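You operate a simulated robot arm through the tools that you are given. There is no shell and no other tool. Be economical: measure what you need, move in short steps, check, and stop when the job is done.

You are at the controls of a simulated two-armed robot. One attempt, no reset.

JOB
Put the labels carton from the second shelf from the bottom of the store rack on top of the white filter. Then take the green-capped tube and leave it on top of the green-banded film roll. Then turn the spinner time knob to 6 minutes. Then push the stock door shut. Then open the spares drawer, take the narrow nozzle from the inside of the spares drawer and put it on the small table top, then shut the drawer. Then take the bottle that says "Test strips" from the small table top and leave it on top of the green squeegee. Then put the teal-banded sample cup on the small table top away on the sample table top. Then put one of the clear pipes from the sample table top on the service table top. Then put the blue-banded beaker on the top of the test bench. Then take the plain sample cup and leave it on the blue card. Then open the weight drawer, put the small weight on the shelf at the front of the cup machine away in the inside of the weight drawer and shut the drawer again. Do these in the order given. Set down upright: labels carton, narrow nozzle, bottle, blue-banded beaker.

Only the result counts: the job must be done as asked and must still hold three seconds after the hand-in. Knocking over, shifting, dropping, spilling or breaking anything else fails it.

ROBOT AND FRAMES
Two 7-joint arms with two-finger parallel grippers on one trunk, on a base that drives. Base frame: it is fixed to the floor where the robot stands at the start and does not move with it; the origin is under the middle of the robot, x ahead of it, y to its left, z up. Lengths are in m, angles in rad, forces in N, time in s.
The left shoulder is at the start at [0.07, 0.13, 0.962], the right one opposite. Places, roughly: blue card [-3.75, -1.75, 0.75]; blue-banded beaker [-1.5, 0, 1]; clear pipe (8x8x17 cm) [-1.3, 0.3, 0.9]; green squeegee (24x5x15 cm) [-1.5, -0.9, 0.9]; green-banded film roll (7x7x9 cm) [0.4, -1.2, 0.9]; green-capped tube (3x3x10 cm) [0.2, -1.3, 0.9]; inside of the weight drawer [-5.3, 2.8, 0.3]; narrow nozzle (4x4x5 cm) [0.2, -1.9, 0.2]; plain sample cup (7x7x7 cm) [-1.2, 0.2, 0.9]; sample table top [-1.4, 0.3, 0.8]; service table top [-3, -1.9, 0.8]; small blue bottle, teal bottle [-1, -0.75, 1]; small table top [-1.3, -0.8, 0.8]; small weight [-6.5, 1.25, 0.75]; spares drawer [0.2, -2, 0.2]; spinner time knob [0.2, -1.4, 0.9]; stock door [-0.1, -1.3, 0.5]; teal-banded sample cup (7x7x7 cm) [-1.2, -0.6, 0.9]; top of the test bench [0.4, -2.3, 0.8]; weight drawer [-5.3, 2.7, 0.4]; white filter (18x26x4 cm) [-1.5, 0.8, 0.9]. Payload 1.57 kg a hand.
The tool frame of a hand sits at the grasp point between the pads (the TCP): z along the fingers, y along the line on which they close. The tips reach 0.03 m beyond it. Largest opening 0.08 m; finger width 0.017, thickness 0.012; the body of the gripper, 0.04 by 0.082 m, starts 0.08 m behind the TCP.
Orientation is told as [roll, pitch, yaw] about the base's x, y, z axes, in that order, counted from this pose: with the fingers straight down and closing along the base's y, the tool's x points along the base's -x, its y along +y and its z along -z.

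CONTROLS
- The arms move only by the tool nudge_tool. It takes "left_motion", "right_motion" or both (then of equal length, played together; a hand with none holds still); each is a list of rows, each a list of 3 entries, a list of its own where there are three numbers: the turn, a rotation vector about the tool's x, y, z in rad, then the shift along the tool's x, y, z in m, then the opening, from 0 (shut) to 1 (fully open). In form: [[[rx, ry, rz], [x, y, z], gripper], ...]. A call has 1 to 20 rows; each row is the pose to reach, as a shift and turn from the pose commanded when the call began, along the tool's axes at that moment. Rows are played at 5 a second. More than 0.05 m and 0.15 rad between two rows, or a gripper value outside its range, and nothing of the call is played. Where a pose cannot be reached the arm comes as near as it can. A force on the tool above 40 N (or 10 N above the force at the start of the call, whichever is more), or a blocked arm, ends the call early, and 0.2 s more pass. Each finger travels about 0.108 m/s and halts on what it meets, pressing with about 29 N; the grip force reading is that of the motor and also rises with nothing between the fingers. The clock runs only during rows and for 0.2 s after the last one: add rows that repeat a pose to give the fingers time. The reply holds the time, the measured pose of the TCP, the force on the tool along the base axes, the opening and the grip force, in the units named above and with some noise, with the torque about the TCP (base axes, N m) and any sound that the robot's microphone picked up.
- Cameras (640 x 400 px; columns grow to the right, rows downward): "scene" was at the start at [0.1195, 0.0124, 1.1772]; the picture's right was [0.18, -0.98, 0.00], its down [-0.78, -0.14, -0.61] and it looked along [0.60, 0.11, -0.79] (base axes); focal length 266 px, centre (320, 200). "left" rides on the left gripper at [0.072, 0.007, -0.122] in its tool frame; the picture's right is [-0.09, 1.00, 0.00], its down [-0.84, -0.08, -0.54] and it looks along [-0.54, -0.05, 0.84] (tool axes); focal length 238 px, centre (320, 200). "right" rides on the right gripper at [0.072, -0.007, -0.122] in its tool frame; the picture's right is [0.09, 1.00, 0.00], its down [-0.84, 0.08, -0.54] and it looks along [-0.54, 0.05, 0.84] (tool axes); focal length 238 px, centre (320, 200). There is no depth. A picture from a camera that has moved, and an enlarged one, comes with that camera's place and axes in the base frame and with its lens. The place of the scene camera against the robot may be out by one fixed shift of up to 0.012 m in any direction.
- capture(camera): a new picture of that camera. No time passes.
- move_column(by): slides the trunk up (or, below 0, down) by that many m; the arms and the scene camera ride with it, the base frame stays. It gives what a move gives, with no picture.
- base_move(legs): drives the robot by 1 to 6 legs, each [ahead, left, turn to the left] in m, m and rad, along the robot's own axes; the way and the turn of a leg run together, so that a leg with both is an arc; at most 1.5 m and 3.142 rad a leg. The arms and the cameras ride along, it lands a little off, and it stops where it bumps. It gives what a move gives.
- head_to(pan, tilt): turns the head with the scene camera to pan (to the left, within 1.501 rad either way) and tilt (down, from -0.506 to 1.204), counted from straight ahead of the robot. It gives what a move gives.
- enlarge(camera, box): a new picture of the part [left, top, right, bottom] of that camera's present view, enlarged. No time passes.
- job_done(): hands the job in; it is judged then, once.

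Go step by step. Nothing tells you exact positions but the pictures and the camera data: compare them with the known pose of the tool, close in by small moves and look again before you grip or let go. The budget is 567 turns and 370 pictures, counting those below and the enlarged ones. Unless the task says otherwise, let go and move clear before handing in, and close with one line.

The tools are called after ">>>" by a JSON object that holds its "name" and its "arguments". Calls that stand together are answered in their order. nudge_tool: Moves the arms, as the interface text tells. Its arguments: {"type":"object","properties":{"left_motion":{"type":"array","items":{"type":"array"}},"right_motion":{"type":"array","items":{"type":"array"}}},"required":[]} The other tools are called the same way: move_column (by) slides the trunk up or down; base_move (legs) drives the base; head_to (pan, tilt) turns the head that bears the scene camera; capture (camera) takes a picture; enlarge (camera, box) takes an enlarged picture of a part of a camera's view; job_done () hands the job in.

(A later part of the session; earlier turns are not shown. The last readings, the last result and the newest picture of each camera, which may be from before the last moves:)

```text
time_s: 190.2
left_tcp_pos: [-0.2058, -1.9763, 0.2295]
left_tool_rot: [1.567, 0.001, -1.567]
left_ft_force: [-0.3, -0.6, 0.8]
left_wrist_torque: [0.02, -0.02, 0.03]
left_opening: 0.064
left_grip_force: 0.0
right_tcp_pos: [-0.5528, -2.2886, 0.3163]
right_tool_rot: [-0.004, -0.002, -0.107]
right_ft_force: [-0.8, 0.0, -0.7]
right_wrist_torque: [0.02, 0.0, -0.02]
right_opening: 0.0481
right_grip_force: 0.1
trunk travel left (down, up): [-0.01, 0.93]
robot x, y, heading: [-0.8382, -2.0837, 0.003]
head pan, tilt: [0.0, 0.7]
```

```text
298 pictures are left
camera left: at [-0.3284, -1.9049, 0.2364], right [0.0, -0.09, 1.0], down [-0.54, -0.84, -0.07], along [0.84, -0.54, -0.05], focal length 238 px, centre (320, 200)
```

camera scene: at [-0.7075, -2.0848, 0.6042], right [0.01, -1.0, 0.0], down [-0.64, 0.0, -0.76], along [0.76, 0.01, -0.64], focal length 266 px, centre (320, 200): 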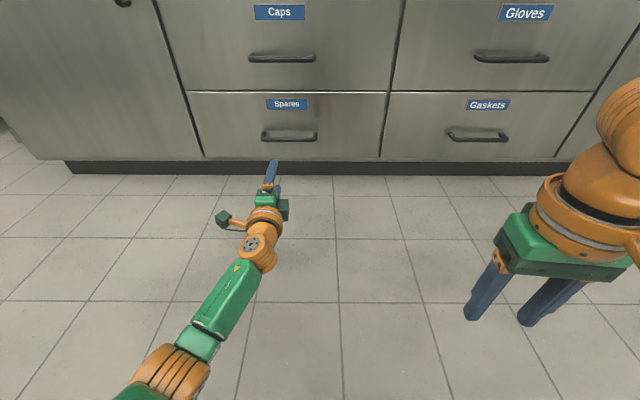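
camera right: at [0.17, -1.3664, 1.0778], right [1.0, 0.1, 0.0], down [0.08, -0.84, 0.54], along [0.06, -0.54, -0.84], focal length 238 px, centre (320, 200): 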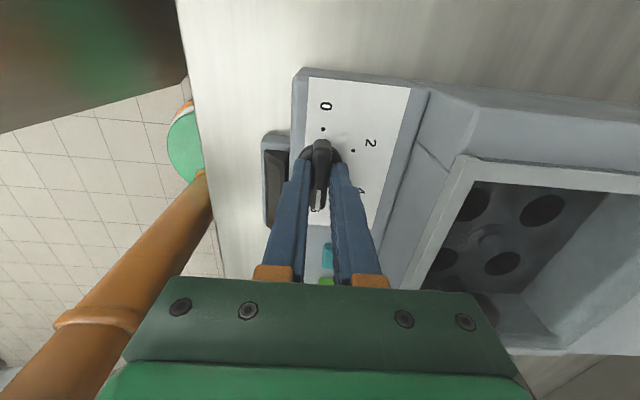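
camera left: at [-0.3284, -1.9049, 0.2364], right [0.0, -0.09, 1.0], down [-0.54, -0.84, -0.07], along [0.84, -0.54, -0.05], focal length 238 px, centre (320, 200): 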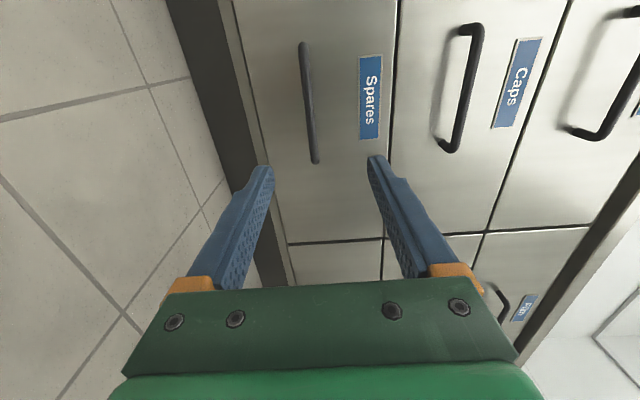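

Aligning height to z≈0.212 and driving forward toward the handle.

>>> {"name": "nudge_tool", "arguments": {"left_motion": [[[0, 0, 0], [0, -0.009, 0], 0.8], [[0, 0, 0], [0, -0.017, 0], 0.8], [[0, 0, 0], [0, -0.017, 0], 0.8]]}}

>>> {"name": "base_move", "arguments": {"legs": [[0.19, 0, 0]]}}

>>> {"name": "capture", "arguments": {"camera": "left"}}

>>> {"name": "capture", "arguments": {"camera": "scene"}}

```text
time_s: 191.0
left_tcp_pos: [-0.2064, -1.9767, 0.213]
left_tool_rot: [1.568, 0.001, -1.566]
left_ft_force: [0.1, 0.4, 0.5]
left_wrist_torque: [-0.01, -0.01, 0.0]
left_opening: 0.0636
left_grip_force: 0.0
right_tcp_pos: [-0.5521, -2.2877, 0.3152]
right_tool_rot: [-0.004, -0.001, -0.108]
right_ft_force: [1.0, -1.0, 0.4]
right_wrist_torque: [0.01, 0.02, -0.02]
right_opening: 0.0476
right_grip_force: 0.2
trunk travel left (down, up): [-0.01, 0.93]
robot x, y, heading: [-0.8352, -2.0855, 0.008]
head pan, tilt: [0.0, 0.7]
```

```text
time_s: 192.6
left_tcp_pos: [-0.0157, -1.9745, 0.213]
left_tool_rot: [1.568, 0.001, -1.566]
left_ft_force: [0.5, -0.1, -0.5]
left_wrist_torque: [-0.01, 0.01, -0.03]
left_opening: 0.0641
left_grip_force: 0.1
right_tcp_pos: [-0.3628, -2.2879, 0.3151]
right_tool_rot: [-0.005, -0.002, -0.111]
right_ft_force: [-0.4, 0.2, 0.5]
right_wrist_torque: [0.01, 0.02, 0.02]
right_opening: 0.0482
right_grip_force: 0.0
trunk travel left (down, up): [-0.01, 0.93]
robot x, y, heading: [-0.649, -2.0851, 0.004]
head pan, tilt: [0.0, 0.7]
```

```text
297 pictures are left
camera left: at [-0.1381, -1.9037, 0.2199], right [0.0, -0.09, 1.0], down [-0.54, -0.84, -0.08], along [0.84, -0.54, -0.05], focal length 238 px, centre (320, 200)
```

left: 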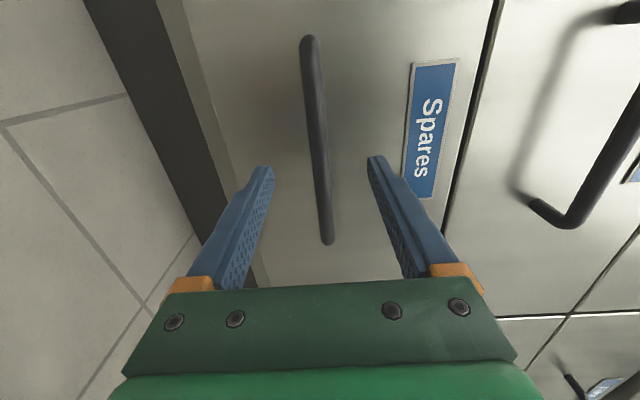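

```text
296 pictures are left
camera scene: at [-0.5174, -2.0837, 0.6042], right [0.01, -1.0, 0.0], down [-0.64, 0.0, -0.76], along [0.76, 0.0, -0.64], focal length 266 px, centre (320, 200)
```

scene: 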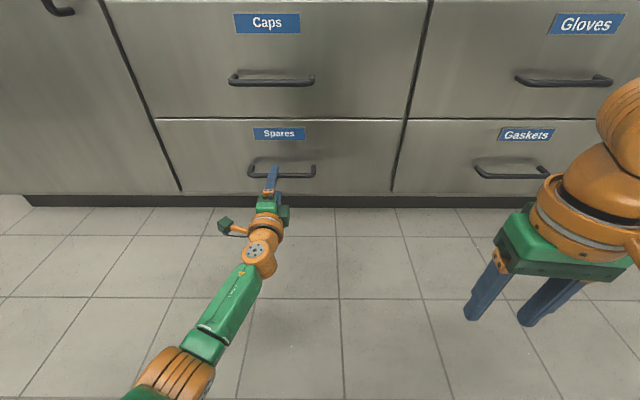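

The bar runs between the fingers, at x≈0.035–0.04. Advancing 4.5 cm and closing on it.

>>> {"name": "nudge_tool", "arguments": {"left_motion": [[[0, 0, 0], [0, -0.001, 0.02], 0.8], [[0, 0, 0], [0, -0.001, 0.035], 0.8], [[0, 0, 0], [0, -0.001, 0.045], 0.8], [[0, 0, 0], [0, -0.001, 0.045], 0.5], [[0, 0, 0], [0, -0.001, 0.045], 0.2], [[0, 0, 0], [0, -0.001, 0.045], 0], [[0, 0, 0], [0, -0.001, 0.045], 0]]}}

>>> {"name": "capture", "arguments": {"camera": "left"}}

```text
time_s: 194.2
left_tcp_pos: [0.0168, -1.9698, 0.213]
left_tool_rot: [1.557, -0.001, -1.565]
left_ft_force: [-10.9, -1.6, -22.2]
left_wrist_torque: [0.03, 0.37, -0.44]
left_opening: 0.0137
left_grip_force: 30.0
left hand out of reach, approached as far as the arm can: row 2, 3, 4, 5, 6, 7
right_tcp_pos: [-0.3618, -2.2882, 0.3136]
right_tool_rot: [-0.005, 0.006, -0.109]
right_ft_force: [0.1, -0.1, 0.4]
right_wrist_torque: [0.0, -0.01, 0.0]
right_opening: 0.0478
right_grip_force: 0.1
trunk travel left (down, up): [-0.01, 0.93]
robot x, y, heading: [-0.6472, -2.087, 0.007]
head pan, tilt: [0.0, 0.7]
```

```text
295 pictures are left
camera left: at [-0.1049, -1.8993, 0.2213], right [0.01, -0.09, 1.0], down [-0.54, -0.84, -0.07], along [0.84, -0.54, -0.06], focal length 238 px, centre (320, 200)
```

left: 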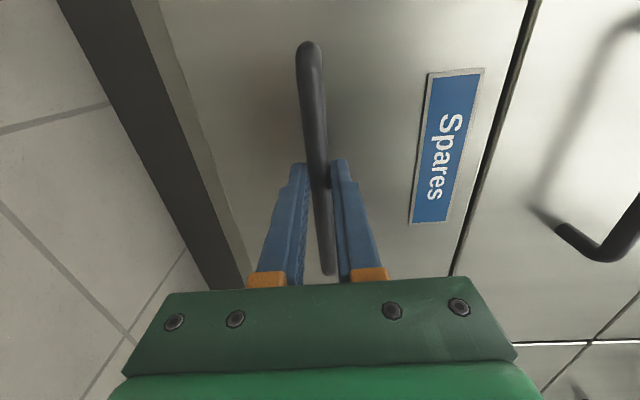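

Gripped. I'll relax the vertical force slightly and pull back.

>>> {"name": "nudge_tool", "arguments": {"left_motion": [[[0, 0, 0], [0, -0.004, -0.004], 0], [[0, 0, 0], [0, -0.004, -0.004], 0]]}}

>>> {"name": "base_move", "arguments": {"legs": [[-0.1, 0, 0]]}}

```text
time_s: 194.8
left_tcp_pos: [0.0143, -1.9711, 0.2131]
left_tool_rot: [1.562, -0.001, -1.565]
left_ft_force: [2.7, -1.9, -13.0]
left_wrist_torque: [-0.01, 0.23, 0.29]
left_opening: 0.0138
left_grip_force: 30.9
right_tcp_pos: [-0.3621, -2.2887, 0.315]
right_tool_rot: [-0.005, 0.004, -0.111]
right_ft_force: [0.7, -0.2, 0.7]
right_wrist_torque: [0.04, 0.01, -0.01]
right_opening: 0.0477
right_grip_force: 0.1
trunk travel left (down, up): [-0.01, 0.93]
robot x, y, heading: [-0.649, -2.0827, 0.008]
head pan, tilt: [0.0, 0.7]
```

```text
time_s: 195.9
left_tcp_pos: [-0.0874, -1.9711, 0.2132]
left_tool_rot: [1.565, -0.002, -1.563]
left_ft_force: [-1.8, 3.5, -12.0]
left_wrist_torque: [0.01, 0.19, -0.28]
left_opening: 0.0138
left_grip_force: 30.7
right_tcp_pos: [-0.4626, -2.2867, 0.3145]
right_tool_rot: [-0.005, 0.0, -0.108]
right_ft_force: [-0.1, -0.6, 0.7]
right_wrist_torque: [0.03, 0.04, -0.06]
right_opening: 0.0479
right_grip_force: 0.0
trunk travel left (down, up): [-0.01, 0.93]
robot x, y, heading: [-0.7468, -2.084, 0.003]
head pan, tilt: [0.0, 0.7]
```

Pulling works. Continuing.

>>> {"name": "base_move", "arguments": {"legs": [[-0.13, 0, 0]]}}

>>> {"name": "head_to", "arguments": {"pan": 0.2, "tilt": 0.75}}

>>> {"name": "capture", "arguments": {"camera": "scene"}}

```text
time_s: 197.2
left_tcp_pos: [-0.216, -1.9704, 0.2131]
left_tool_rot: [1.564, -0.001, -1.562]
left_ft_force: [-2.5, 9.8, -10.0]
left_wrist_torque: [0.07, 0.23, -0.19]
left_opening: 0.0138
left_grip_force: 30.0
right_tcp_pos: [-0.5907, -2.2892, 0.3154]
right_tool_rot: [-0.007, 0.002, -0.108]
right_ft_force: [-0.4, 0.6, -0.6]
right_wrist_torque: [0.01, 0.0, -0.01]
right_opening: 0.0481
right_grip_force: 0.0
trunk travel left (down, up): [-0.01, 0.93]
robot x, y, heading: [-0.8771, -2.0867, 0.007]
head pan, tilt: [0.0, 0.7]
```

```text
time_s: 197.9
left_tcp_pos: [-0.2162, -1.9698, 0.2137]
left_tool_rot: [1.564, 0.0, -1.563]
left_ft_force: [-2.0, 0.3, -7.2]
left_wrist_torque: [0.03, 0.15, 0.02]
left_opening: 0.0137
left_grip_force: 30.2
right_tcp_pos: [-0.5898, -2.2888, 0.3154]
right_tool_rot: [-0.004, 0.002, -0.107]
right_ft_force: [-0.2, 0.2, -0.5]
right_wrist_torque: [-0.02, 0.02, 0.0]
right_opening: 0.0479
right_grip_force: 0.1
trunk travel left (down, up): [-0.01, 0.93]
robot x, y, heading: [-0.8802, -2.0871, 0.008]
head pan, tilt: [0.201, 0.75]
```

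```text
294 pictures are left
camera scene: at [-0.7489, -2.0683, 0.5996], right [0.21, -0.98, 0.0], down [-0.67, -0.14, -0.73], along [0.71, 0.15, -0.68], focal length 266 px, centre (320, 200)
```

scene: 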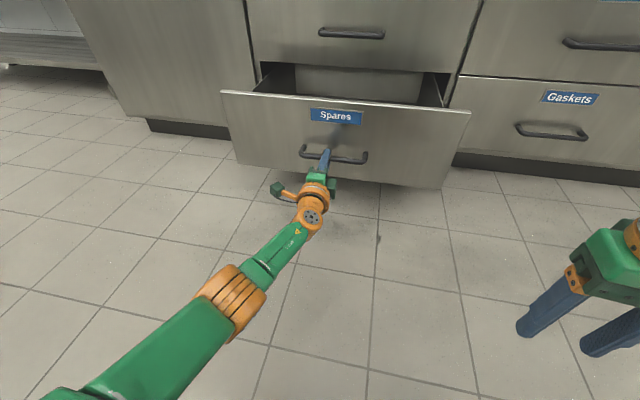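

>>> {"name": "base_move", "arguments": {"legs": [[-0.06, 0, 0]]}}

```text
time_s: 198.9
left_tcp_pos: [-0.276, -1.9702, 0.2135]
left_tool_rot: [1.564, 0.001, -1.562]
left_ft_force: [-2.8, 2.4, -8.4]
left_wrist_torque: [0.04, 0.15, -0.43]
left_opening: 0.0139
left_grip_force: 30.1
right_tcp_pos: [-0.6499, -2.2888, 0.3159]
right_tool_rot: [-0.006, 0.002, -0.109]
right_ft_force: [0.1, 0.4, 0.0]
right_wrist_torque: [0.01, 0.0, -0.02]
right_opening: 0.0478
right_grip_force: 0.2
trunk travel left (down, up): [-0.01, 0.93]
robot x, y, heading: [-0.937, -2.0866, 0.003]
head pan, tilt: [0.201, 0.75]
```

Open by about 0.29 m. I'll release, back off and raise the trunk to look inside.

>>> {"name": "nudge_tool", "arguments": {"left_motion": [[[0, 0, 0], [0, 0, 0], 0.4], [[0, 0, 0], [0, 0, 0], 0.9], [[0, 0, 0], [0, 0, 0], 0.9]]}}

>>> {"name": "base_move", "arguments": {"legs": [[-0.12, 0, 0]]}}

>>> {"name": "move_column", "arguments": {"by": 0.4}}

>>> {"name": "capture", "arguments": {"camera": "scene"}}

```text
time_s: 199.7
left_tcp_pos: [-0.2774, -1.9705, 0.2152]
left_tool_rot: [1.565, 0.0, -1.563]
left_ft_force: [-0.6, 0.2, 0.4]
left_wrist_torque: [-0.03, 0.03, 0.0]
left_opening: 0.0719
left_grip_force: 0.1
right_tcp_pos: [-0.6514, -2.2899, 0.3161]
right_tool_rot: [-0.004, -0.001, -0.108]
right_ft_force: [-0.9, 0.5, 0.7]
right_wrist_torque: [-0.04, 0.01, 0.01]
right_opening: 0.0482
right_grip_force: 0.0
trunk travel left (down, up): [-0.01, 0.93]
robot x, y, heading: [-0.9399, -2.0865, 0.011]
head pan, tilt: [0.201, 0.75]
```

```text
time_s: 201.0
left_tcp_pos: [-0.3958, -1.9701, 0.2152]
left_tool_rot: [1.566, 0.0, -1.56]
left_ft_force: [0.0, 0.6, -0.4]
left_wrist_torque: [0.01, -0.03, -0.01]
left_opening: 0.0724
left_grip_force: 0.0
right_tcp_pos: [-0.7723, -2.2896, 0.3166]
right_tool_rot: [-0.004, -0.001, -0.109]
right_ft_force: [-0.5, -0.8, 0.2]
right_wrist_torque: [0.01, -0.03, -0.02]
right_opening: 0.0482
right_grip_force: 0.1
trunk travel left (down, up): [-0.01, 0.93]
robot x, y, heading: [-1.0579, -2.0869, 0.01]
head pan, tilt: [0.201, 0.75]
```

```text
time_s: 204.8
left_tcp_pos: [-0.3963, -1.9709, 0.6146]
left_tool_rot: [1.564, 0.0, -1.559]
left_ft_force: [-0.1, -0.5, 0.7]
left_wrist_torque: [-0.02, 0.03, 0.01]
left_opening: 0.0718
left_grip_force: 0.0
right_tcp_pos: [-0.7709, -2.2903, 0.7159]
right_tool_rot: [-0.003, -0.001, -0.11]
right_ft_force: [-0.4, -0.2, 0.6]
right_wrist_torque: [0.03, 0.01, -0.02]
right_opening: 0.0481
right_grip_force: 0.2
trunk travel left (down, up): [-0.41, 0.53]
robot x, y, heading: [-1.0603, -2.0877, 0.011]
head pan, tilt: [0.201, 0.75]
```

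```text
293 pictures are left
camera scene: at [-0.9305, -2.0697, 0.9999], right [0.21, -0.98, 0.0], down [-0.67, -0.14, -0.73], along [0.72, 0.15, -0.68], focal length 266 px, centre (320, 200)
```

scene: 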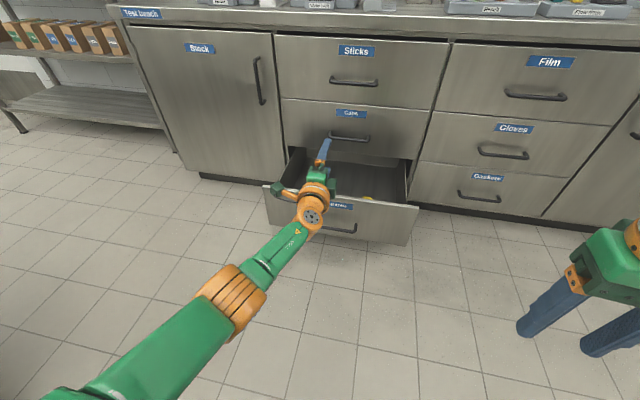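

I'll restore the left tool to pointing mostly down, raise up and move closer to see into the drawer.

>>> {"name": "nudge_tool", "arguments": {"left_motion": [[[0, 0, -0.14], [0, 0, 0], 1], [[0, 0, -0.28], [0, 0, 0], 1], [[0, 0, -0.42], [0, 0, 0], 1], [[0, 0, -0.56], [0, 0, 0], 1], [[0, 0, -0.7], [0, 0, 0], 1], [[0, 0, -0.84], [0, 0, 0], 1], [[0, 0, -0.98], [0, 0, 0], 1], [[0, 0, -1.12], [0, 0, 0], 1], [[0, 0, -1.26], [0, 0, 0], 1], [[0, 0, -1.4], [0, 0, 0], 1], [[0, 0, -1.5], [0, 0, 0], 1], [[0, 0, -1.571], [0, 0, 0], 1]]}}

>>> {"name": "nudge_tool", "arguments": {"left_motion": [[[0, 0.14, 0], [0, 0, -0.02], 1], [[0, 0.28, 0], [0, 0, -0.04], 1], [[0, 0.42, 0], [0, 0, -0.06], 1], [[0, 0.56, 0], [0, 0, -0.08], 1], [[0, 0.7, 0], [0, 0, -0.1], 1], [[0, 0.84, 0], [0, 0, -0.12], 1], [[0, 0.98, 0], [0, 0, -0.13], 1], [[0, 1.12, 0], [0, 0, -0.13], 1], [[0, 1.2, 0], [0, 0, -0.13], 1], [[0, 1.2, 0], [0, 0, -0.13], 1]]}}

>>> {"name": "base_move", "arguments": {"legs": [[0.42, 0.0, 0]]}}

>>> {"name": "capture", "arguments": {"camera": "left"}}

>>> {"name": "capture", "arguments": {"camera": "scene"}}

```text
time_s: 207.4
left_tcp_pos: [-0.3964, -1.9706, 0.6159]
left_tool_rot: [-0.305, -1.565, 0.313]
left_ft_force: [-0.2, 0.0, 0.1]
left_wrist_torque: [-0.01, 0.03, 0.0]
left_opening: 0.08
left_grip_force: 0.2
right_tcp_pos: [-0.772, -2.2905, 0.7151]
right_tool_rot: [-0.002, -0.002, -0.107]
right_ft_force: [0.0, 0.5, 0.0]
right_wrist_torque: [-0.03, -0.03, 0.02]
right_opening: 0.0481
right_grip_force: 0.0
trunk travel left (down, up): [-0.41, 0.53]
robot x, y, heading: [-1.0531, -2.0863, 0.005]
head pan, tilt: [0.201, 0.75]
```

```text
time_s: 209.6
left_tcp_pos: [-0.5262, -1.9719, 0.6147]
left_tool_rot: [-0.002, -0.365, 0.008]
left_ft_force: [0.5, -0.6, 0.5]
left_wrist_torque: [0.04, -0.04, -0.03]
left_opening: 0.08
left_grip_force: 0.0
left hand out of reach, approached as far as the arm can: row 1
right_tcp_pos: [-0.7719, -2.2897, 0.7161]
right_tool_rot: [-0.002, -0.003, -0.108]
right_ft_force: [0.5, -0.2, 0.1]
right_wrist_torque: [0.0, -0.03, -0.02]
right_opening: 0.0477
right_grip_force: 0.0
trunk travel left (down, up): [-0.41, 0.53]
robot x, y, heading: [-1.0603, -2.0855, 0.003]
head pan, tilt: [0.201, 0.75]
```

```text
time_s: 212.2
left_tcp_pos: [-0.1042, -1.9686, 0.6156]
left_tool_rot: [0.001, -0.366, 0.008]
left_ft_force: [0.4, 0.4, 0.6]
left_wrist_torque: [-0.02, 0.01, -0.01]
left_opening: 0.0802
left_grip_force: 0.0
right_tcp_pos: [-0.3482, -2.2862, 0.7168]
right_tool_rot: [-0.004, 0.0, -0.107]
right_ft_force: [0.0, -1.2, 0.4]
right_wrist_torque: [-0.02, 0.0, -0.01]
right_opening: 0.048
right_grip_force: 0.1
trunk travel left (down, up): [-0.41, 0.53]
robot x, y, heading: [-0.6354, -2.0861, 0.009]
head pan, tilt: [0.201, 0.75]
```

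```text
292 pictures are left
camera left: at [-0.2151, -1.9634, 0.7036], right [0.08, 1.0, 0.03], down [0.59, -0.07, 0.81], along [0.81, -0.04, -0.59], focal length 238 px, centre (320, 200)
```

left: 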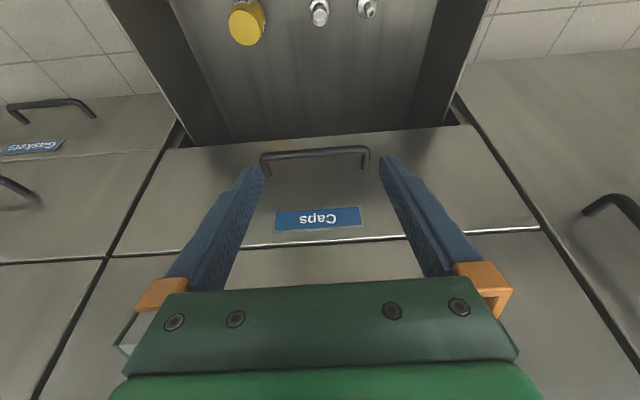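

```text
291 pictures are left
camera scene: at [-0.5081, -2.0661, 0.9999], right [0.21, -0.98, 0.0], down [-0.67, -0.14, -0.73], along [0.72, 0.15, -0.68], focal length 266 px, centre (320, 200)
```

scene: 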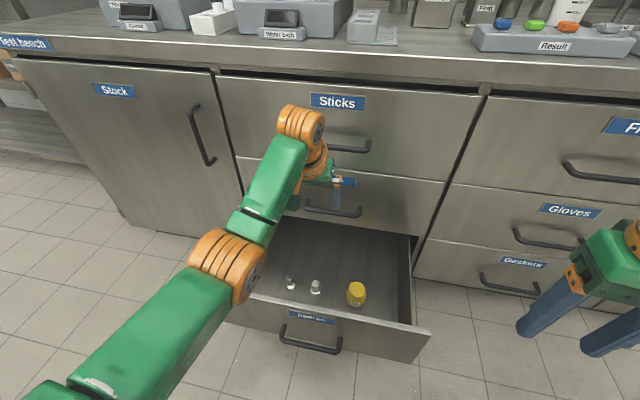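

Two nozzles and a yellow-capped jar sit near the drawer front. Zooming in to tell which is narrow.

>>> {"name": "enlarge", "arguments": {"camera": "scene", "box": [260, 250, 400, 330]}}

>>> {"name": "enlarge", "arguments": {"camera": "left", "box": [210, 0, 410, 80]}}

```text
4.57 times, centred on (330, 290) of scene
camera zoom: at [-0.5081, -2.0661, 0.9999], right [0.21, -0.98, 0.0], down [-0.67, -0.14, -0.73], along [0.72, 0.15, -0.68], focal length 1217 px, centre (274, -211)
```

zoom: 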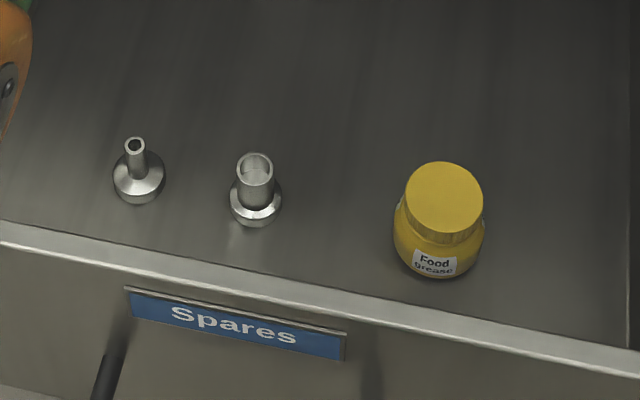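

```text
3.20 times, centred on (310, 40) of left
camera zoom: at [-0.2151, -1.9634, 0.7036], right [0.08, 1.0, 0.03], down [0.59, -0.07, 0.81], along [0.81, -0.04, -0.59], focal length 763 px, centre (352, 712)
```

zoom: 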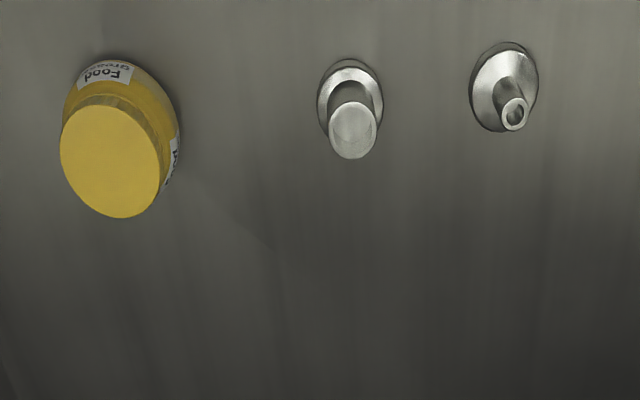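

The narrow nozzle is the left one, at about (-0.061,-1.867) on the drawer floor z≈0.13. I'll retract the left hand, lift the right hand out of the way, move in, and lower.

>>> {"name": "nudge_tool", "arguments": {"left_motion": [[[0, 0, 0], [0.03, 0, -0.012], 0.6], [[0, 0, 0], [0.06, 0, -0.023], 0.6], [[0, 0, 0], [0.0934, 0, -0.0357], 0.6], [[0, 0, 0], [0.0934, 0, -0.0357], 0.6]], "right_motion": [[[0, 0, 0], [0, 0, -0.04], 0.6], [[0, 0, 0], [0, 0, -0.08], 0.6], [[0, 0, 0], [0, 0, -0.12], 0.6], [[0, 0, 0], [0, 0, -0.15], 0.6]]}}

>>> {"name": "base_move", "arguments": {"legs": [[0.11, 0.03, 0]]}}

>>> {"name": "capture", "arguments": {"camera": "left"}}

```text
time_s: 213.2
left_tcp_pos: [-0.2037, -1.97, 0.6144]
left_tool_rot: [0.0, -0.366, 0.01]
left_ft_force: [-0.3, 0.6, 1.4]
left_wrist_torque: [-0.02, 0.02, -0.01]
left_opening: 0.048
left_grip_force: 0.0
right_tcp_pos: [-0.3469, -2.2824, 0.8614]
right_tool_rot: [-0.003, -0.001, -0.107]
right_ft_force: [0.4, 0.1, 0.1]
right_wrist_torque: [-0.03, 0.03, 0.02]
right_opening: 0.0478
right_grip_force: 0.1
right hand out of reach, approached as far as the arm can: row 4
trunk travel left (down, up): [-0.41, 0.53]
robot x, y, heading: [-0.6367, -2.0799, 0.008]
head pan, tilt: [0.201, 0.75]
```

```text
time_s: 214.4
left_tcp_pos: [-0.0953, -1.9402, 0.6168]
left_tool_rot: [-0.001, -0.366, 0.011]
left_ft_force: [0.9, 0.2, -0.2]
left_wrist_torque: [-0.01, 0.01, -0.05]
left_opening: 0.0481
left_grip_force: 0.1
right_tcp_pos: [-0.2373, -2.2527, 0.8618]
right_tool_rot: [-0.003, 0.002, -0.107]
right_ft_force: [-0.2, -0.1, -0.1]
right_wrist_torque: [0.02, 0.01, 0.0]
right_opening: 0.0482
right_grip_force: 0.0
trunk travel left (down, up): [-0.41, 0.53]
robot x, y, heading: [-0.5282, -2.0515, 0.009]
head pan, tilt: [0.201, 0.75]
```

```text
288 pictures are left
camera left: at [-0.2052, -1.9333, 0.7039], right [0.08, 1.0, 0.03], down [0.59, -0.07, 0.81], along [0.8, -0.04, -0.59], focal length 238 px, centre (320, 200)
```

left: 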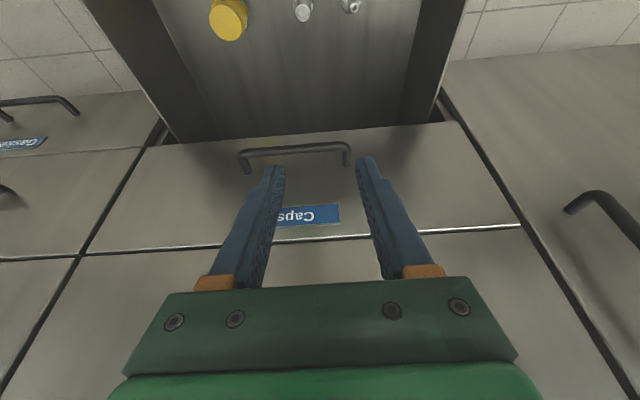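

>>> {"name": "nudge_tool", "arguments": {"left_motion": [[[0, 0, 0], [0, 0.036, 0], 0.6], [[0, 0, 0], [0, 0.073, 0], 0.6], [[0, 0, 0], [0, 0.073, 0], 0.6]]}}

>>> {"name": "move_column", "arguments": {"by": -0.3}}

>>> {"name": "capture", "arguments": {"camera": "left"}}

>>> {"name": "capture", "arguments": {"camera": "scene"}}

```text
time_s: 215.2
left_tcp_pos: [-0.0964, -1.8643, 0.6155]
left_tool_rot: [0.0, -0.366, 0.011]
left_ft_force: [-0.1, 0.7, -0.3]
left_wrist_torque: [0.02, -0.03, 0.02]
left_opening: 0.0481
left_grip_force: 0.1
right_tcp_pos: [-0.2382, -2.2535, 0.8609]
right_tool_rot: [-0.004, -0.001, -0.108]
right_ft_force: [0.6, 0.1, 0.2]
right_wrist_torque: [0.01, -0.02, 0.03]
right_opening: 0.0481
right_grip_force: 0.0
trunk travel left (down, up): [-0.41, 0.53]
robot x, y, heading: [-0.5253, -2.0483, 0.01]
head pan, tilt: [0.201, 0.75]
```

```text
time_s: 218.2
left_tcp_pos: [-0.0959, -1.8656, 0.3152]
left_tool_rot: [-0.001, -0.367, 0.011]
left_ft_force: [0.4, 0.1, 0.5]
left_wrist_torque: [-0.01, 0.02, -0.01]
left_opening: 0.048
left_grip_force: 0.0
right_tcp_pos: [-0.2373, -2.2534, 0.5604]
right_tool_rot: [-0.004, 0.001, -0.107]
right_ft_force: [0.6, -1.0, 0.4]
right_wrist_torque: [0.02, -0.03, -0.02]
right_opening: 0.048
right_grip_force: 0.0
trunk travel left (down, up): [-0.11, 0.83]
robot x, y, heading: [-0.5238, -2.0529, 0.01]
head pan, tilt: [0.201, 0.75]
```

```text
287 pictures are left
camera left: at [-0.2063, -1.8597, 0.4038], right [0.08, 1.0, 0.03], down [0.59, -0.07, 0.81], along [0.81, -0.04, -0.59], focal length 238 px, centre (320, 200)
```

left: 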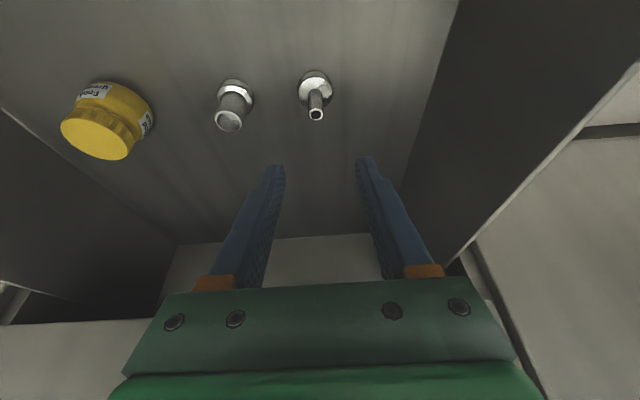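

```text
286 pictures are left
camera scene: at [-0.3988, -2.0352, 0.7], right [0.21, -0.98, 0.0], down [-0.67, -0.14, -0.73], along [0.72, 0.15, -0.68], focal length 266 px, centre (320, 200)
```

scene: 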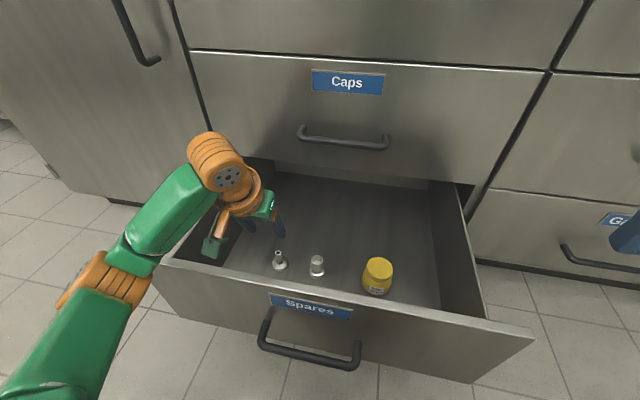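

The drawer front panel is tall and the wrist camera might hit it, so I'll make the tool nearly vertical first (tilt 0.17 rad).

>>> {"name": "nudge_tool", "arguments": {"left_motion": [[[0, 0.1, 0], [-0.01, 0, 0.004], 0.6], [[0, 0.196, 0], [-0.0215, 0, 0.0082], 0.6], [[0, 0.196, 0], [-0.0215, 0, 0.0082], 0.6]]}}

>>> {"name": "capture", "arguments": {"camera": "left"}}

>>> {"name": "capture", "arguments": {"camera": "scene"}}

```text
time_s: 219.0
left_tcp_pos: [-0.0725, -1.8641, 0.316]
left_tool_rot: [-0.001, -0.17, 0.011]
left_ft_force: [-0.2, -0.1, -0.1]
left_wrist_torque: [-0.01, -0.04, 0.03]
left_opening: 0.048
left_grip_force: 0.1
right_tcp_pos: [-0.2377, -2.2525, 0.5613]
right_tool_rot: [-0.004, 0.0, -0.106]
right_ft_force: [-0.1, 0.1, -0.5]
right_wrist_torque: [-0.01, -0.02, 0.01]
right_opening: 0.0479
right_grip_force: 0.1
trunk travel left (down, up): [-0.11, 0.83]
robot x, y, heading: [-0.5246, -2.051, 0.004]
head pan, tilt: [0.201, 0.75]
```

```text
285 pictures are left
camera left: at [-0.1639, -1.8591, 0.4239], right [0.08, 1.0, 0.02], down [0.73, -0.07, 0.68], along [0.67, -0.04, -0.74], focal length 238 px, centre (320, 200)
```

left: 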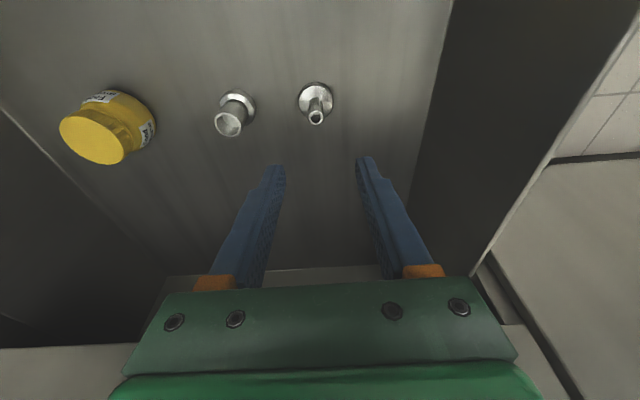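

```text
284 pictures are left
camera scene: at [-0.3988, -2.0352, 0.7], right [0.21, -0.98, 0.0], down [-0.67, -0.14, -0.73], along [0.72, 0.15, -0.68], focal length 266 px, centre (320, 200)
```

scene: 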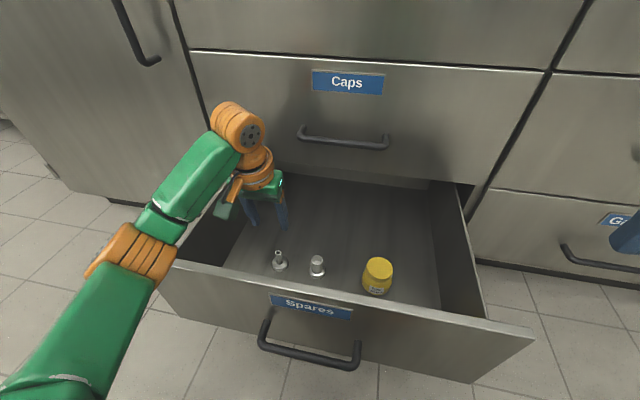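

>>> {"name": "nudge_tool", "arguments": {"left_motion": [[[0, 0, 0], [0.006, -0.001, 0.04], 0.6], [[0, 0, 0], [0.0135, -0.002, 0.08], 0.6], [[0, 0, 0], [0.0135, -0.002, 0.08], 0.6]]}}

>>> {"name": "capture", "arguments": {"camera": "left"}}

>>> {"name": "enlarge", "arguments": {"camera": "scene", "box": [180, 160, 400, 310]}}

```text
time_s: 219.8
left_tcp_pos: [-0.0735, -1.8682, 0.2339]
left_tool_rot: [-0.002, -0.168, 0.01]
left_ft_force: [0.5, -0.5, 0.4]
left_wrist_torque: [0.01, 0.01, -0.01]
left_opening: 0.0482
left_grip_force: 0.1
right_tcp_pos: [-0.2365, -2.2521, 0.5612]
right_tool_rot: [-0.004, 0.0, -0.108]
right_ft_force: [0.0, -0.6, -0.1]
right_wrist_torque: [-0.02, 0.02, -0.01]
right_opening: 0.048
right_grip_force: 0.2
trunk travel left (down, up): [-0.11, 0.83]
robot x, y, heading: [-0.5242, -2.0519, 0.01]
head pan, tilt: [0.201, 0.75]
```

```text
283 pictures are left
camera left: at [-0.1643, -1.8615, 0.3415], right [0.08, 1.0, 0.02], down [0.73, -0.07, 0.68], along [0.67, -0.04, -0.74], focal length 238 px, centre (320, 200)
```

left: 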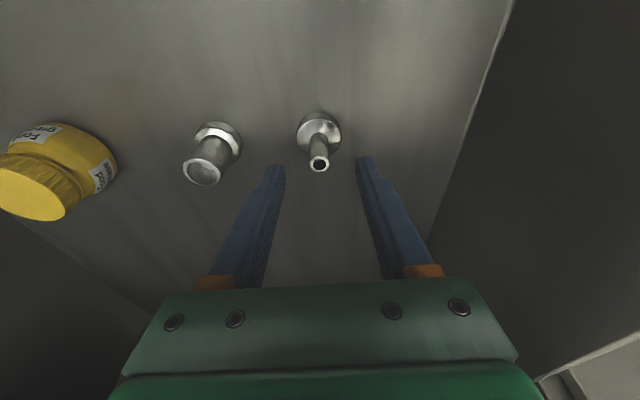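

```text
2.67 times, centred on (290, 235) of scene
camera zoom: at [-0.3988, -2.0352, 0.7], right [0.21, -0.98, 0.0], down [-0.67, -0.14, -0.73], along [0.72, 0.15, -0.68], focal length 710 px, centre (400, 107)
```

zoom: 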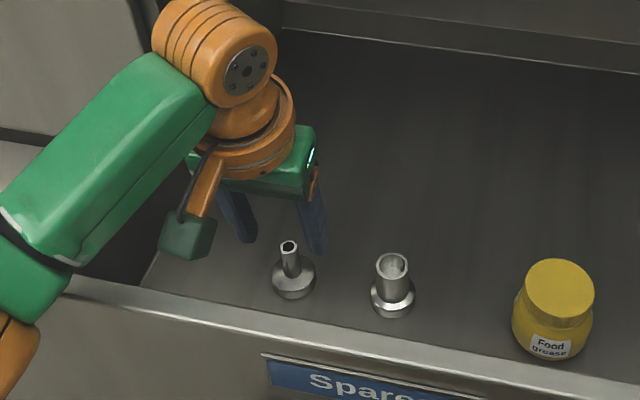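

Spout top is at (-0.067,-1.868,0.195). Lower 3 cm and close on the spout.

>>> {"name": "nudge_tool", "arguments": {"left_motion": [[[0, 0, 0], [0.002, 0.001, 0.015], 0.6], [[0, 0, 0], [0.004, 0.001, 0.031], 0.6], [[0, 0, 0], [0.004, 0.001, 0.031], 0.6]]}}

>>> {"name": "capture", "arguments": {"camera": "left"}}

>>> {"name": "enlarge", "arguments": {"camera": "scene", "box": [180, 160, 400, 310]}}

```text
time_s: 220.6
left_tcp_pos: [-0.0719, -1.8642, 0.2097]
left_tool_rot: [0.002, -0.181, 0.013]
left_ft_force: [-0.1, 0.4, 0.6]
left_wrist_torque: [-0.03, 0.04, -0.02]
left_opening: 0.0483
left_grip_force: 0.0
right_tcp_pos: [-0.2405, -2.2537, 0.564]
right_tool_rot: [0.0, -0.007, -0.106]
right_ft_force: [-1.4, 0.6, -0.8]
right_wrist_torque: [0.0, -0.02, 0.0]
right_opening: 0.048
right_grip_force: 0.1
trunk travel left (down, up): [-0.11, 0.83]
robot x, y, heading: [-0.525, -2.0526, 0.01]
head pan, tilt: [0.201, 0.75]
```

```text
281 pictures are left
camera left: at [-0.1646, -1.8592, 0.3163], right [0.08, 1.0, 0.02], down [0.73, -0.07, 0.68], along [0.68, -0.04, -0.73], focal length 238 px, centre (320, 200)
```

left: 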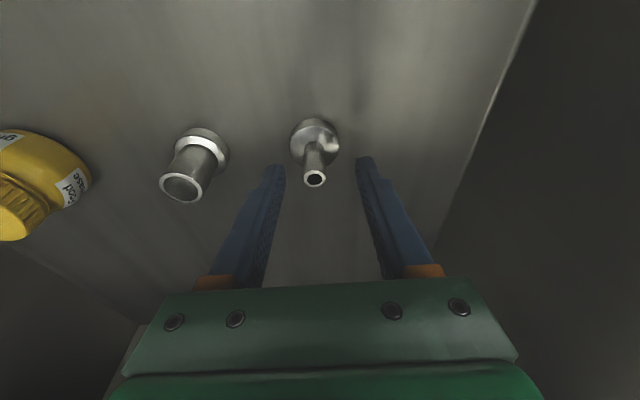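

```text
2.67 times, centred on (290, 235) of scene
camera zoom: at [-0.4036, -2.0365, 0.702], right [0.21, -0.98, 0.0], down [-0.66, -0.14, -0.74], along [0.72, 0.16, -0.68], focal length 710 px, centre (400, 107)
```

zoom: 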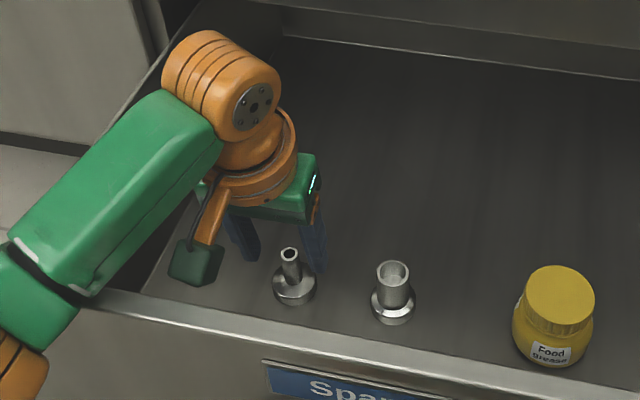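

The robot's body shifted slightly, so the forearm is probably touching the drawer front's corner. I'll lift back out and approach from another angle, with the heading turned right so the shoulder is closer and higher.

>>> {"name": "nudge_tool", "arguments": {"left_motion": [[[0, 0, 0], [-0.004, 0, -0.03], 0.6], [[0, 0, 0], [-0.012, 0, -0.07], 0.6], [[0, 0, 0], [-0.016, 0, -0.11], 0.6], [[0, 0, 0], [-0.016, 0, -0.11], 0.6]]}}

>>> {"name": "move_column", "arguments": {"by": 0.35}}

>>> {"name": "base_move", "arguments": {"legs": [[-0.15, 0.0, 0], [0, 0.3, 0], [0, 0, -1.0]]}}

>>> {"name": "head_to", "arguments": {"pan": 0.7, "tilt": 0.8}}

>>> {"name": "capture", "arguments": {"camera": "scene"}}

```text
time_s: 221.6
left_tcp_pos: [-0.0747, -1.866, 0.3152]
left_tool_rot: [0.0, -0.169, 0.012]
left_ft_force: [1.0, -0.1, 0.5]
left_wrist_torque: [0.01, 0.02, -0.02]
left_opening: 0.048
left_grip_force: 0.1
right_tcp_pos: [-0.2368, -2.2542, 0.5616]
right_tool_rot: [-0.002, 0.001, -0.107]
right_ft_force: [-0.5, -0.1, -0.1]
right_wrist_torque: [-0.02, 0.03, 0.04]
right_opening: 0.0477
right_grip_force: 0.0
trunk travel left (down, up): [-0.11, 0.83]
robot x, y, heading: [-0.5251, -2.0535, 0.004]
head pan, tilt: [0.201, 0.75]
```

```text
time_s: 225.0
left_tcp_pos: [-0.0735, -1.8661, 0.6635]
left_tool_rot: [-0.002, -0.168, 0.011]
left_ft_force: [-0.3, -0.1, -0.1]
left_wrist_torque: [-0.01, 0.01, -0.03]
left_opening: 0.0477
left_grip_force: 0.1
right_tcp_pos: [-0.2365, -2.2535, 0.9115]
right_tool_rot: [-0.004, 0.001, -0.106]
right_ft_force: [-0.4, -0.3, 0.3]
right_wrist_torque: [0.0, -0.04, 0.01]
right_opening: 0.0479
right_grip_force: 0.3
trunk travel left (down, up): [-0.46, 0.48]
robot x, y, heading: [-0.5214, -2.0522, 0.003]
head pan, tilt: [0.201, 0.75]
```

```text
time_s: 230.6
left_tcp_pos: [-0.276, -2.0284, 0.6649]
left_tool_rot: [-0.001, -0.169, -0.984]
left_ft_force: [0.1, -0.2, -0.3]
left_wrist_torque: [-0.04, 0.02, -0.01]
left_opening: 0.0481
left_grip_force: 0.0
right_tcp_pos: [-0.69, -2.1033, 0.9102]
right_tool_rot: [-0.004, 0.002, -1.101]
right_ft_force: [0.0, 0.3, -0.4]
right_wrist_torque: [0.0, -0.02, -0.01]
right_opening: 0.0483
right_grip_force: 0.0
trunk travel left (down, up): [-0.46, 0.48]
robot x, y, heading: [-0.6766, -1.7555, -0.983]
head pan, tilt: [0.201, 0.75]
```

```text
time_s: 231.5
left_tcp_pos: [-0.2767, -2.0278, 0.6647]
left_tool_rot: [0.001, -0.169, -0.984]
left_ft_force: [-1.2, -0.7, -0.2]
left_wrist_torque: [-0.01, -0.03, -0.01]
left_opening: 0.0478
left_grip_force: 0.1
right_tcp_pos: [-0.6886, -2.1032, 0.9123]
right_tool_rot: [-0.003, 0.0, -1.1]
right_ft_force: [0.2, 0.2, 0.9]
right_wrist_torque: [-0.01, -0.04, -0.01]
right_opening: 0.0477
right_grip_force: 0.1
trunk travel left (down, up): [-0.46, 0.48]
robot x, y, heading: [-0.6762, -1.7525, -0.988]
head pan, tilt: [0.7, 0.799]
```

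```text
279 pictures are left
camera scene: at [-0.5772, -1.8168, 1.046], right [-0.28, -0.96, 0.0], down [-0.69, 0.2, -0.7], along [0.67, -0.2, -0.72], focal length 266 px, centre (320, 200)
```

scene: 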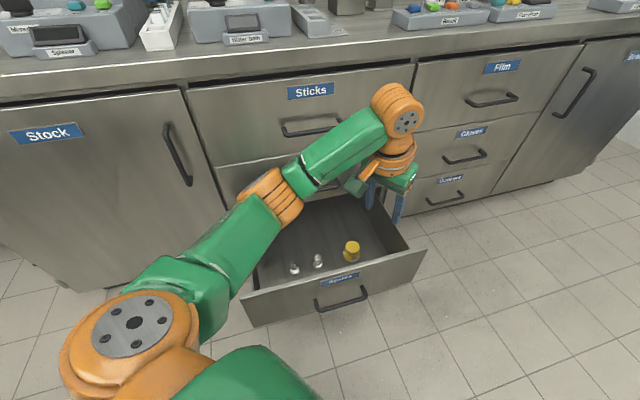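

>>> {"name": "base_move", "arguments": {"legs": [[0.094, 0.142, 0]]}}

>>> {"name": "nudge_tool", "arguments": {"left_motion": [[[0, -0.09, 0], [0.038, 0.04, -0.0065], 0.6], [[0, -0.18, 0], [0.076, 0.08, -0.013], 0.6], [[0, -0.28, 0], [0.114, 0.115, -0.0195], 0.6], [[0, -0.28, 0], [0.114, 0.115, -0.0195], 0.6]]}}

>>> {"name": "capture", "arguments": {"camera": "scene"}}

>>> {"name": "capture", "arguments": {"camera": "left"}}

```text
time_s: 233.0
left_tcp_pos: [-0.1062, -2.0278, 0.6644]
left_tool_rot: [-0.001, -0.169, -0.982]
left_ft_force: [-0.1, -0.5, -0.4]
left_wrist_torque: [0.01, 0.02, 0.03]
left_opening: 0.0479
left_grip_force: 0.1
right_tcp_pos: [-0.5182, -2.1016, 0.9113]
right_tool_rot: [-0.006, 0.002, -1.1]
right_ft_force: [0.5, 0.4, -0.2]
right_wrist_torque: [0.0, 0.01, -0.03]
right_opening: 0.0481
right_grip_force: 0.0
trunk travel left (down, up): [-0.46, 0.48]
robot x, y, heading: [-0.5078, -1.7515, -0.986]
head pan, tilt: [0.7, 0.799]
```

```text
refused: row 1 steps farther than a row can; nothing moved
```

```text
278 pictures are left
camera scene: at [-0.407, -1.8167, 1.0459], right [-0.28, -0.96, 0.0], down [-0.69, 0.2, -0.7], along [0.67, -0.2, -0.72], focal length 266 px, centre (320, 200)
```

scene: 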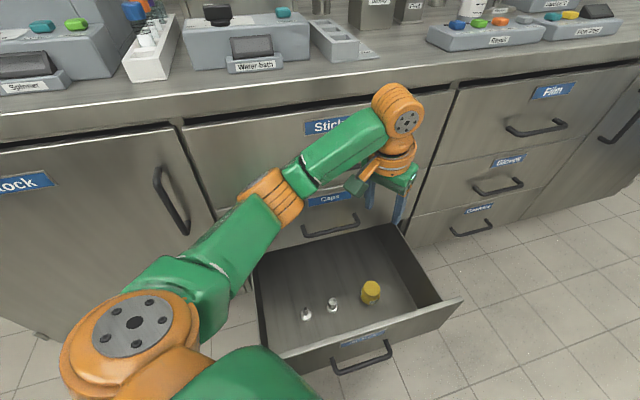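

```text
277 pictures are left
camera left: at [-0.1507, -1.9484, 0.772], right [0.88, 0.48, 0.02], down [0.34, -0.65, 0.68], along [0.33, -0.59, -0.74], focal length 238 px, centre (320, 200)
```

left: 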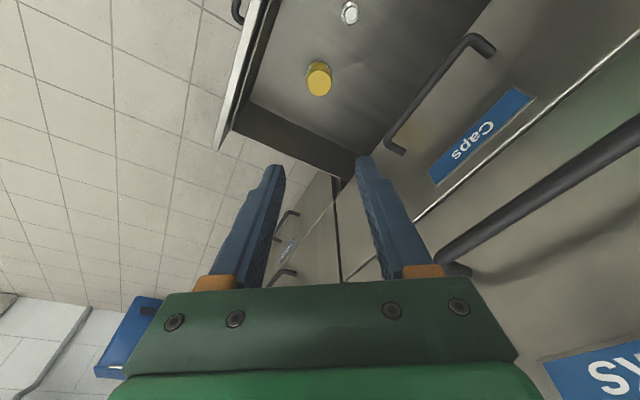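

>>> {"name": "nudge_tool", "arguments": {"left_motion": [[[0, -0.07, 0], [0.045, 0.0, -0.0075], 0.6], [[0, -0.14, 0], [0.09, 0.01, -0.015], 0.6], [[0, -0.21, 0], [0.114, 0.05, -0.0195], 0.6], [[0, -0.28, 0], [0.114, 0.085, -0.0195], 0.6], [[0, -0.28, 0], [0.114, 0.115, -0.0195], 0.6], [[0, -0.28, 0], [0.114, 0.115, -0.0195], 0.6]]}}

>>> {"name": "move_column", "arguments": {"by": -0.25}}

>>> {"name": "capture", "arguments": {"camera": "scene"}}

>>> {"name": "capture", "arguments": {"camera": "left"}}

```text
time_s: 234.4
left_tcp_pos: [-0.0742, -1.8672, 0.664]
left_tool_rot: [0.0, -0.45, -0.983]
left_ft_force: [0.3, -0.1, -0.4]
left_wrist_torque: [0.02, 0.0, 0.04]
left_opening: 0.0479
left_grip_force: 0.1
right_tcp_pos: [-0.5189, -2.104, 0.9097]
right_tool_rot: [-0.003, 0.001, -1.098]
right_ft_force: [0.0, 0.2, 0.4]
right_wrist_torque: [0.0, 0.01, 0.01]
right_opening: 0.0479
right_grip_force: 0.0
trunk travel left (down, up): [-0.46, 0.48]
robot x, y, heading: [-0.5058, -1.7498, -0.988]
head pan, tilt: [0.7, 0.799]
```

```text
time_s: 236.9
left_tcp_pos: [-0.075, -1.8676, 0.4124]
left_tool_rot: [0.0, -0.45, -0.982]
left_ft_force: [1.0, 0.5, 0.1]
left_wrist_torque: [0.03, 0.03, -0.01]
left_opening: 0.048
left_grip_force: 0.1
right_tcp_pos: [-0.5186, -2.1028, 0.6614]
right_tool_rot: [-0.003, 0.0, -1.098]
right_ft_force: [-0.3, 0.3, 0.4]
right_wrist_torque: [0.0, 0.01, 0.0]
right_opening: 0.048
right_grip_force: 0.0
trunk travel left (down, up): [-0.21, 0.73]
robot x, y, heading: [-0.5076, -1.7499, -0.988]
head pan, tilt: [0.7, 0.799]
```

```text
276 pictures are left
camera scene: at [-0.4073, -1.8165, 0.796], right [-0.28, -0.96, 0.0], down [-0.69, 0.2, -0.7], along [0.67, -0.2, -0.72], focal length 266 px, centre (320, 200)
```

scene: 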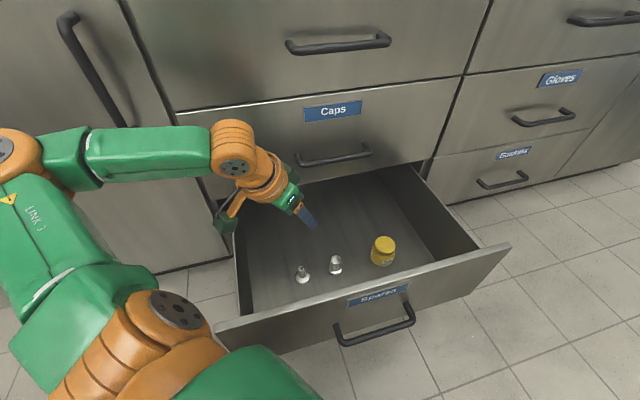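

```text
275 pictures are left
camera left: at [-0.1348, -1.7659, 0.4924], right [0.87, 0.48, 0.04], down [0.22, -0.47, 0.85], along [0.43, -0.74, -0.52], focal length 238 px, centre (320, 200)
```

left: 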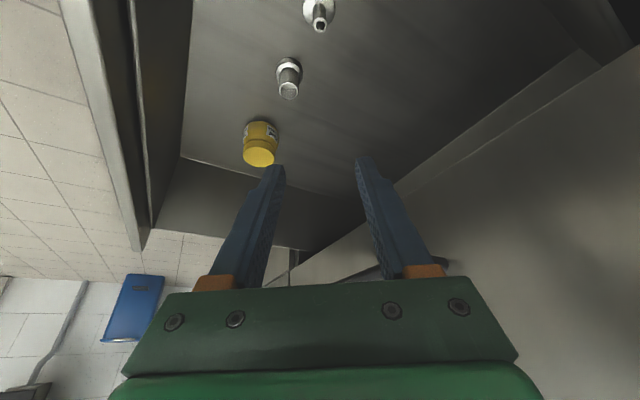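

>>> {"name": "move_column", "arguments": {"by": -0.12}}

>>> {"name": "capture", "arguments": {"camera": "scene"}}

>>> {"name": "capture", "arguments": {"camera": "left"}}

```text
time_s: 238.4
left_tcp_pos: [-0.0755, -1.8685, 0.2949]
left_tool_rot: [0.001, -0.45, -0.984]
left_ft_force: [0.4, -0.4, 0.2]
left_wrist_torque: [-0.02, 0.0, -0.02]
left_opening: 0.0478
left_grip_force: 0.0
right_tcp_pos: [-0.5188, -2.1022, 0.5412]
right_tool_rot: [-0.003, -0.002, -1.1]
right_ft_force: [1.0, -0.1, -0.6]
right_wrist_torque: [0.04, -0.02, -0.02]
right_opening: 0.0479
right_grip_force: 0.1
trunk travel left (down, up): [-0.09, 0.85]
robot x, y, heading: [-0.5067, -1.7524, -0.98]
head pan, tilt: [0.7, 0.799]
```

```text
274 pictures are left
camera scene: at [-0.4073, -1.8165, 0.676], right [-0.28, -0.96, 0.0], down [-0.69, 0.2, -0.7], along [0.67, -0.2, -0.72], focal length 266 px, centre (320, 200)
```

scene: 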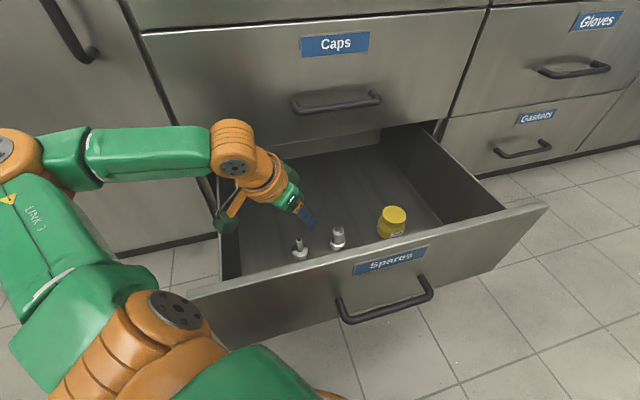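

```text
273 pictures are left
camera left: at [-0.1348, -1.7659, 0.3724], right [0.87, 0.48, 0.04], down [0.22, -0.47, 0.85], along [0.43, -0.74, -0.52], focal length 238 px, centre (320, 200)
```

left: 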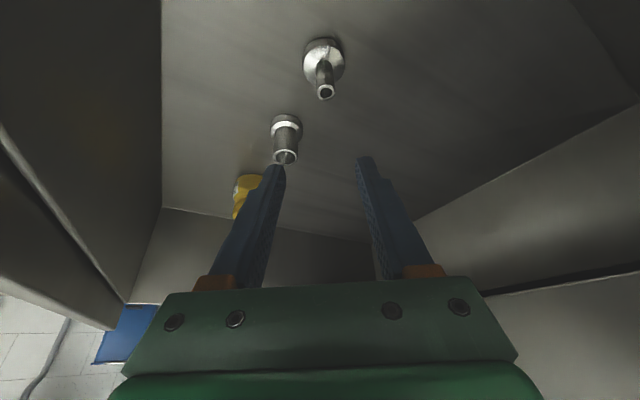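

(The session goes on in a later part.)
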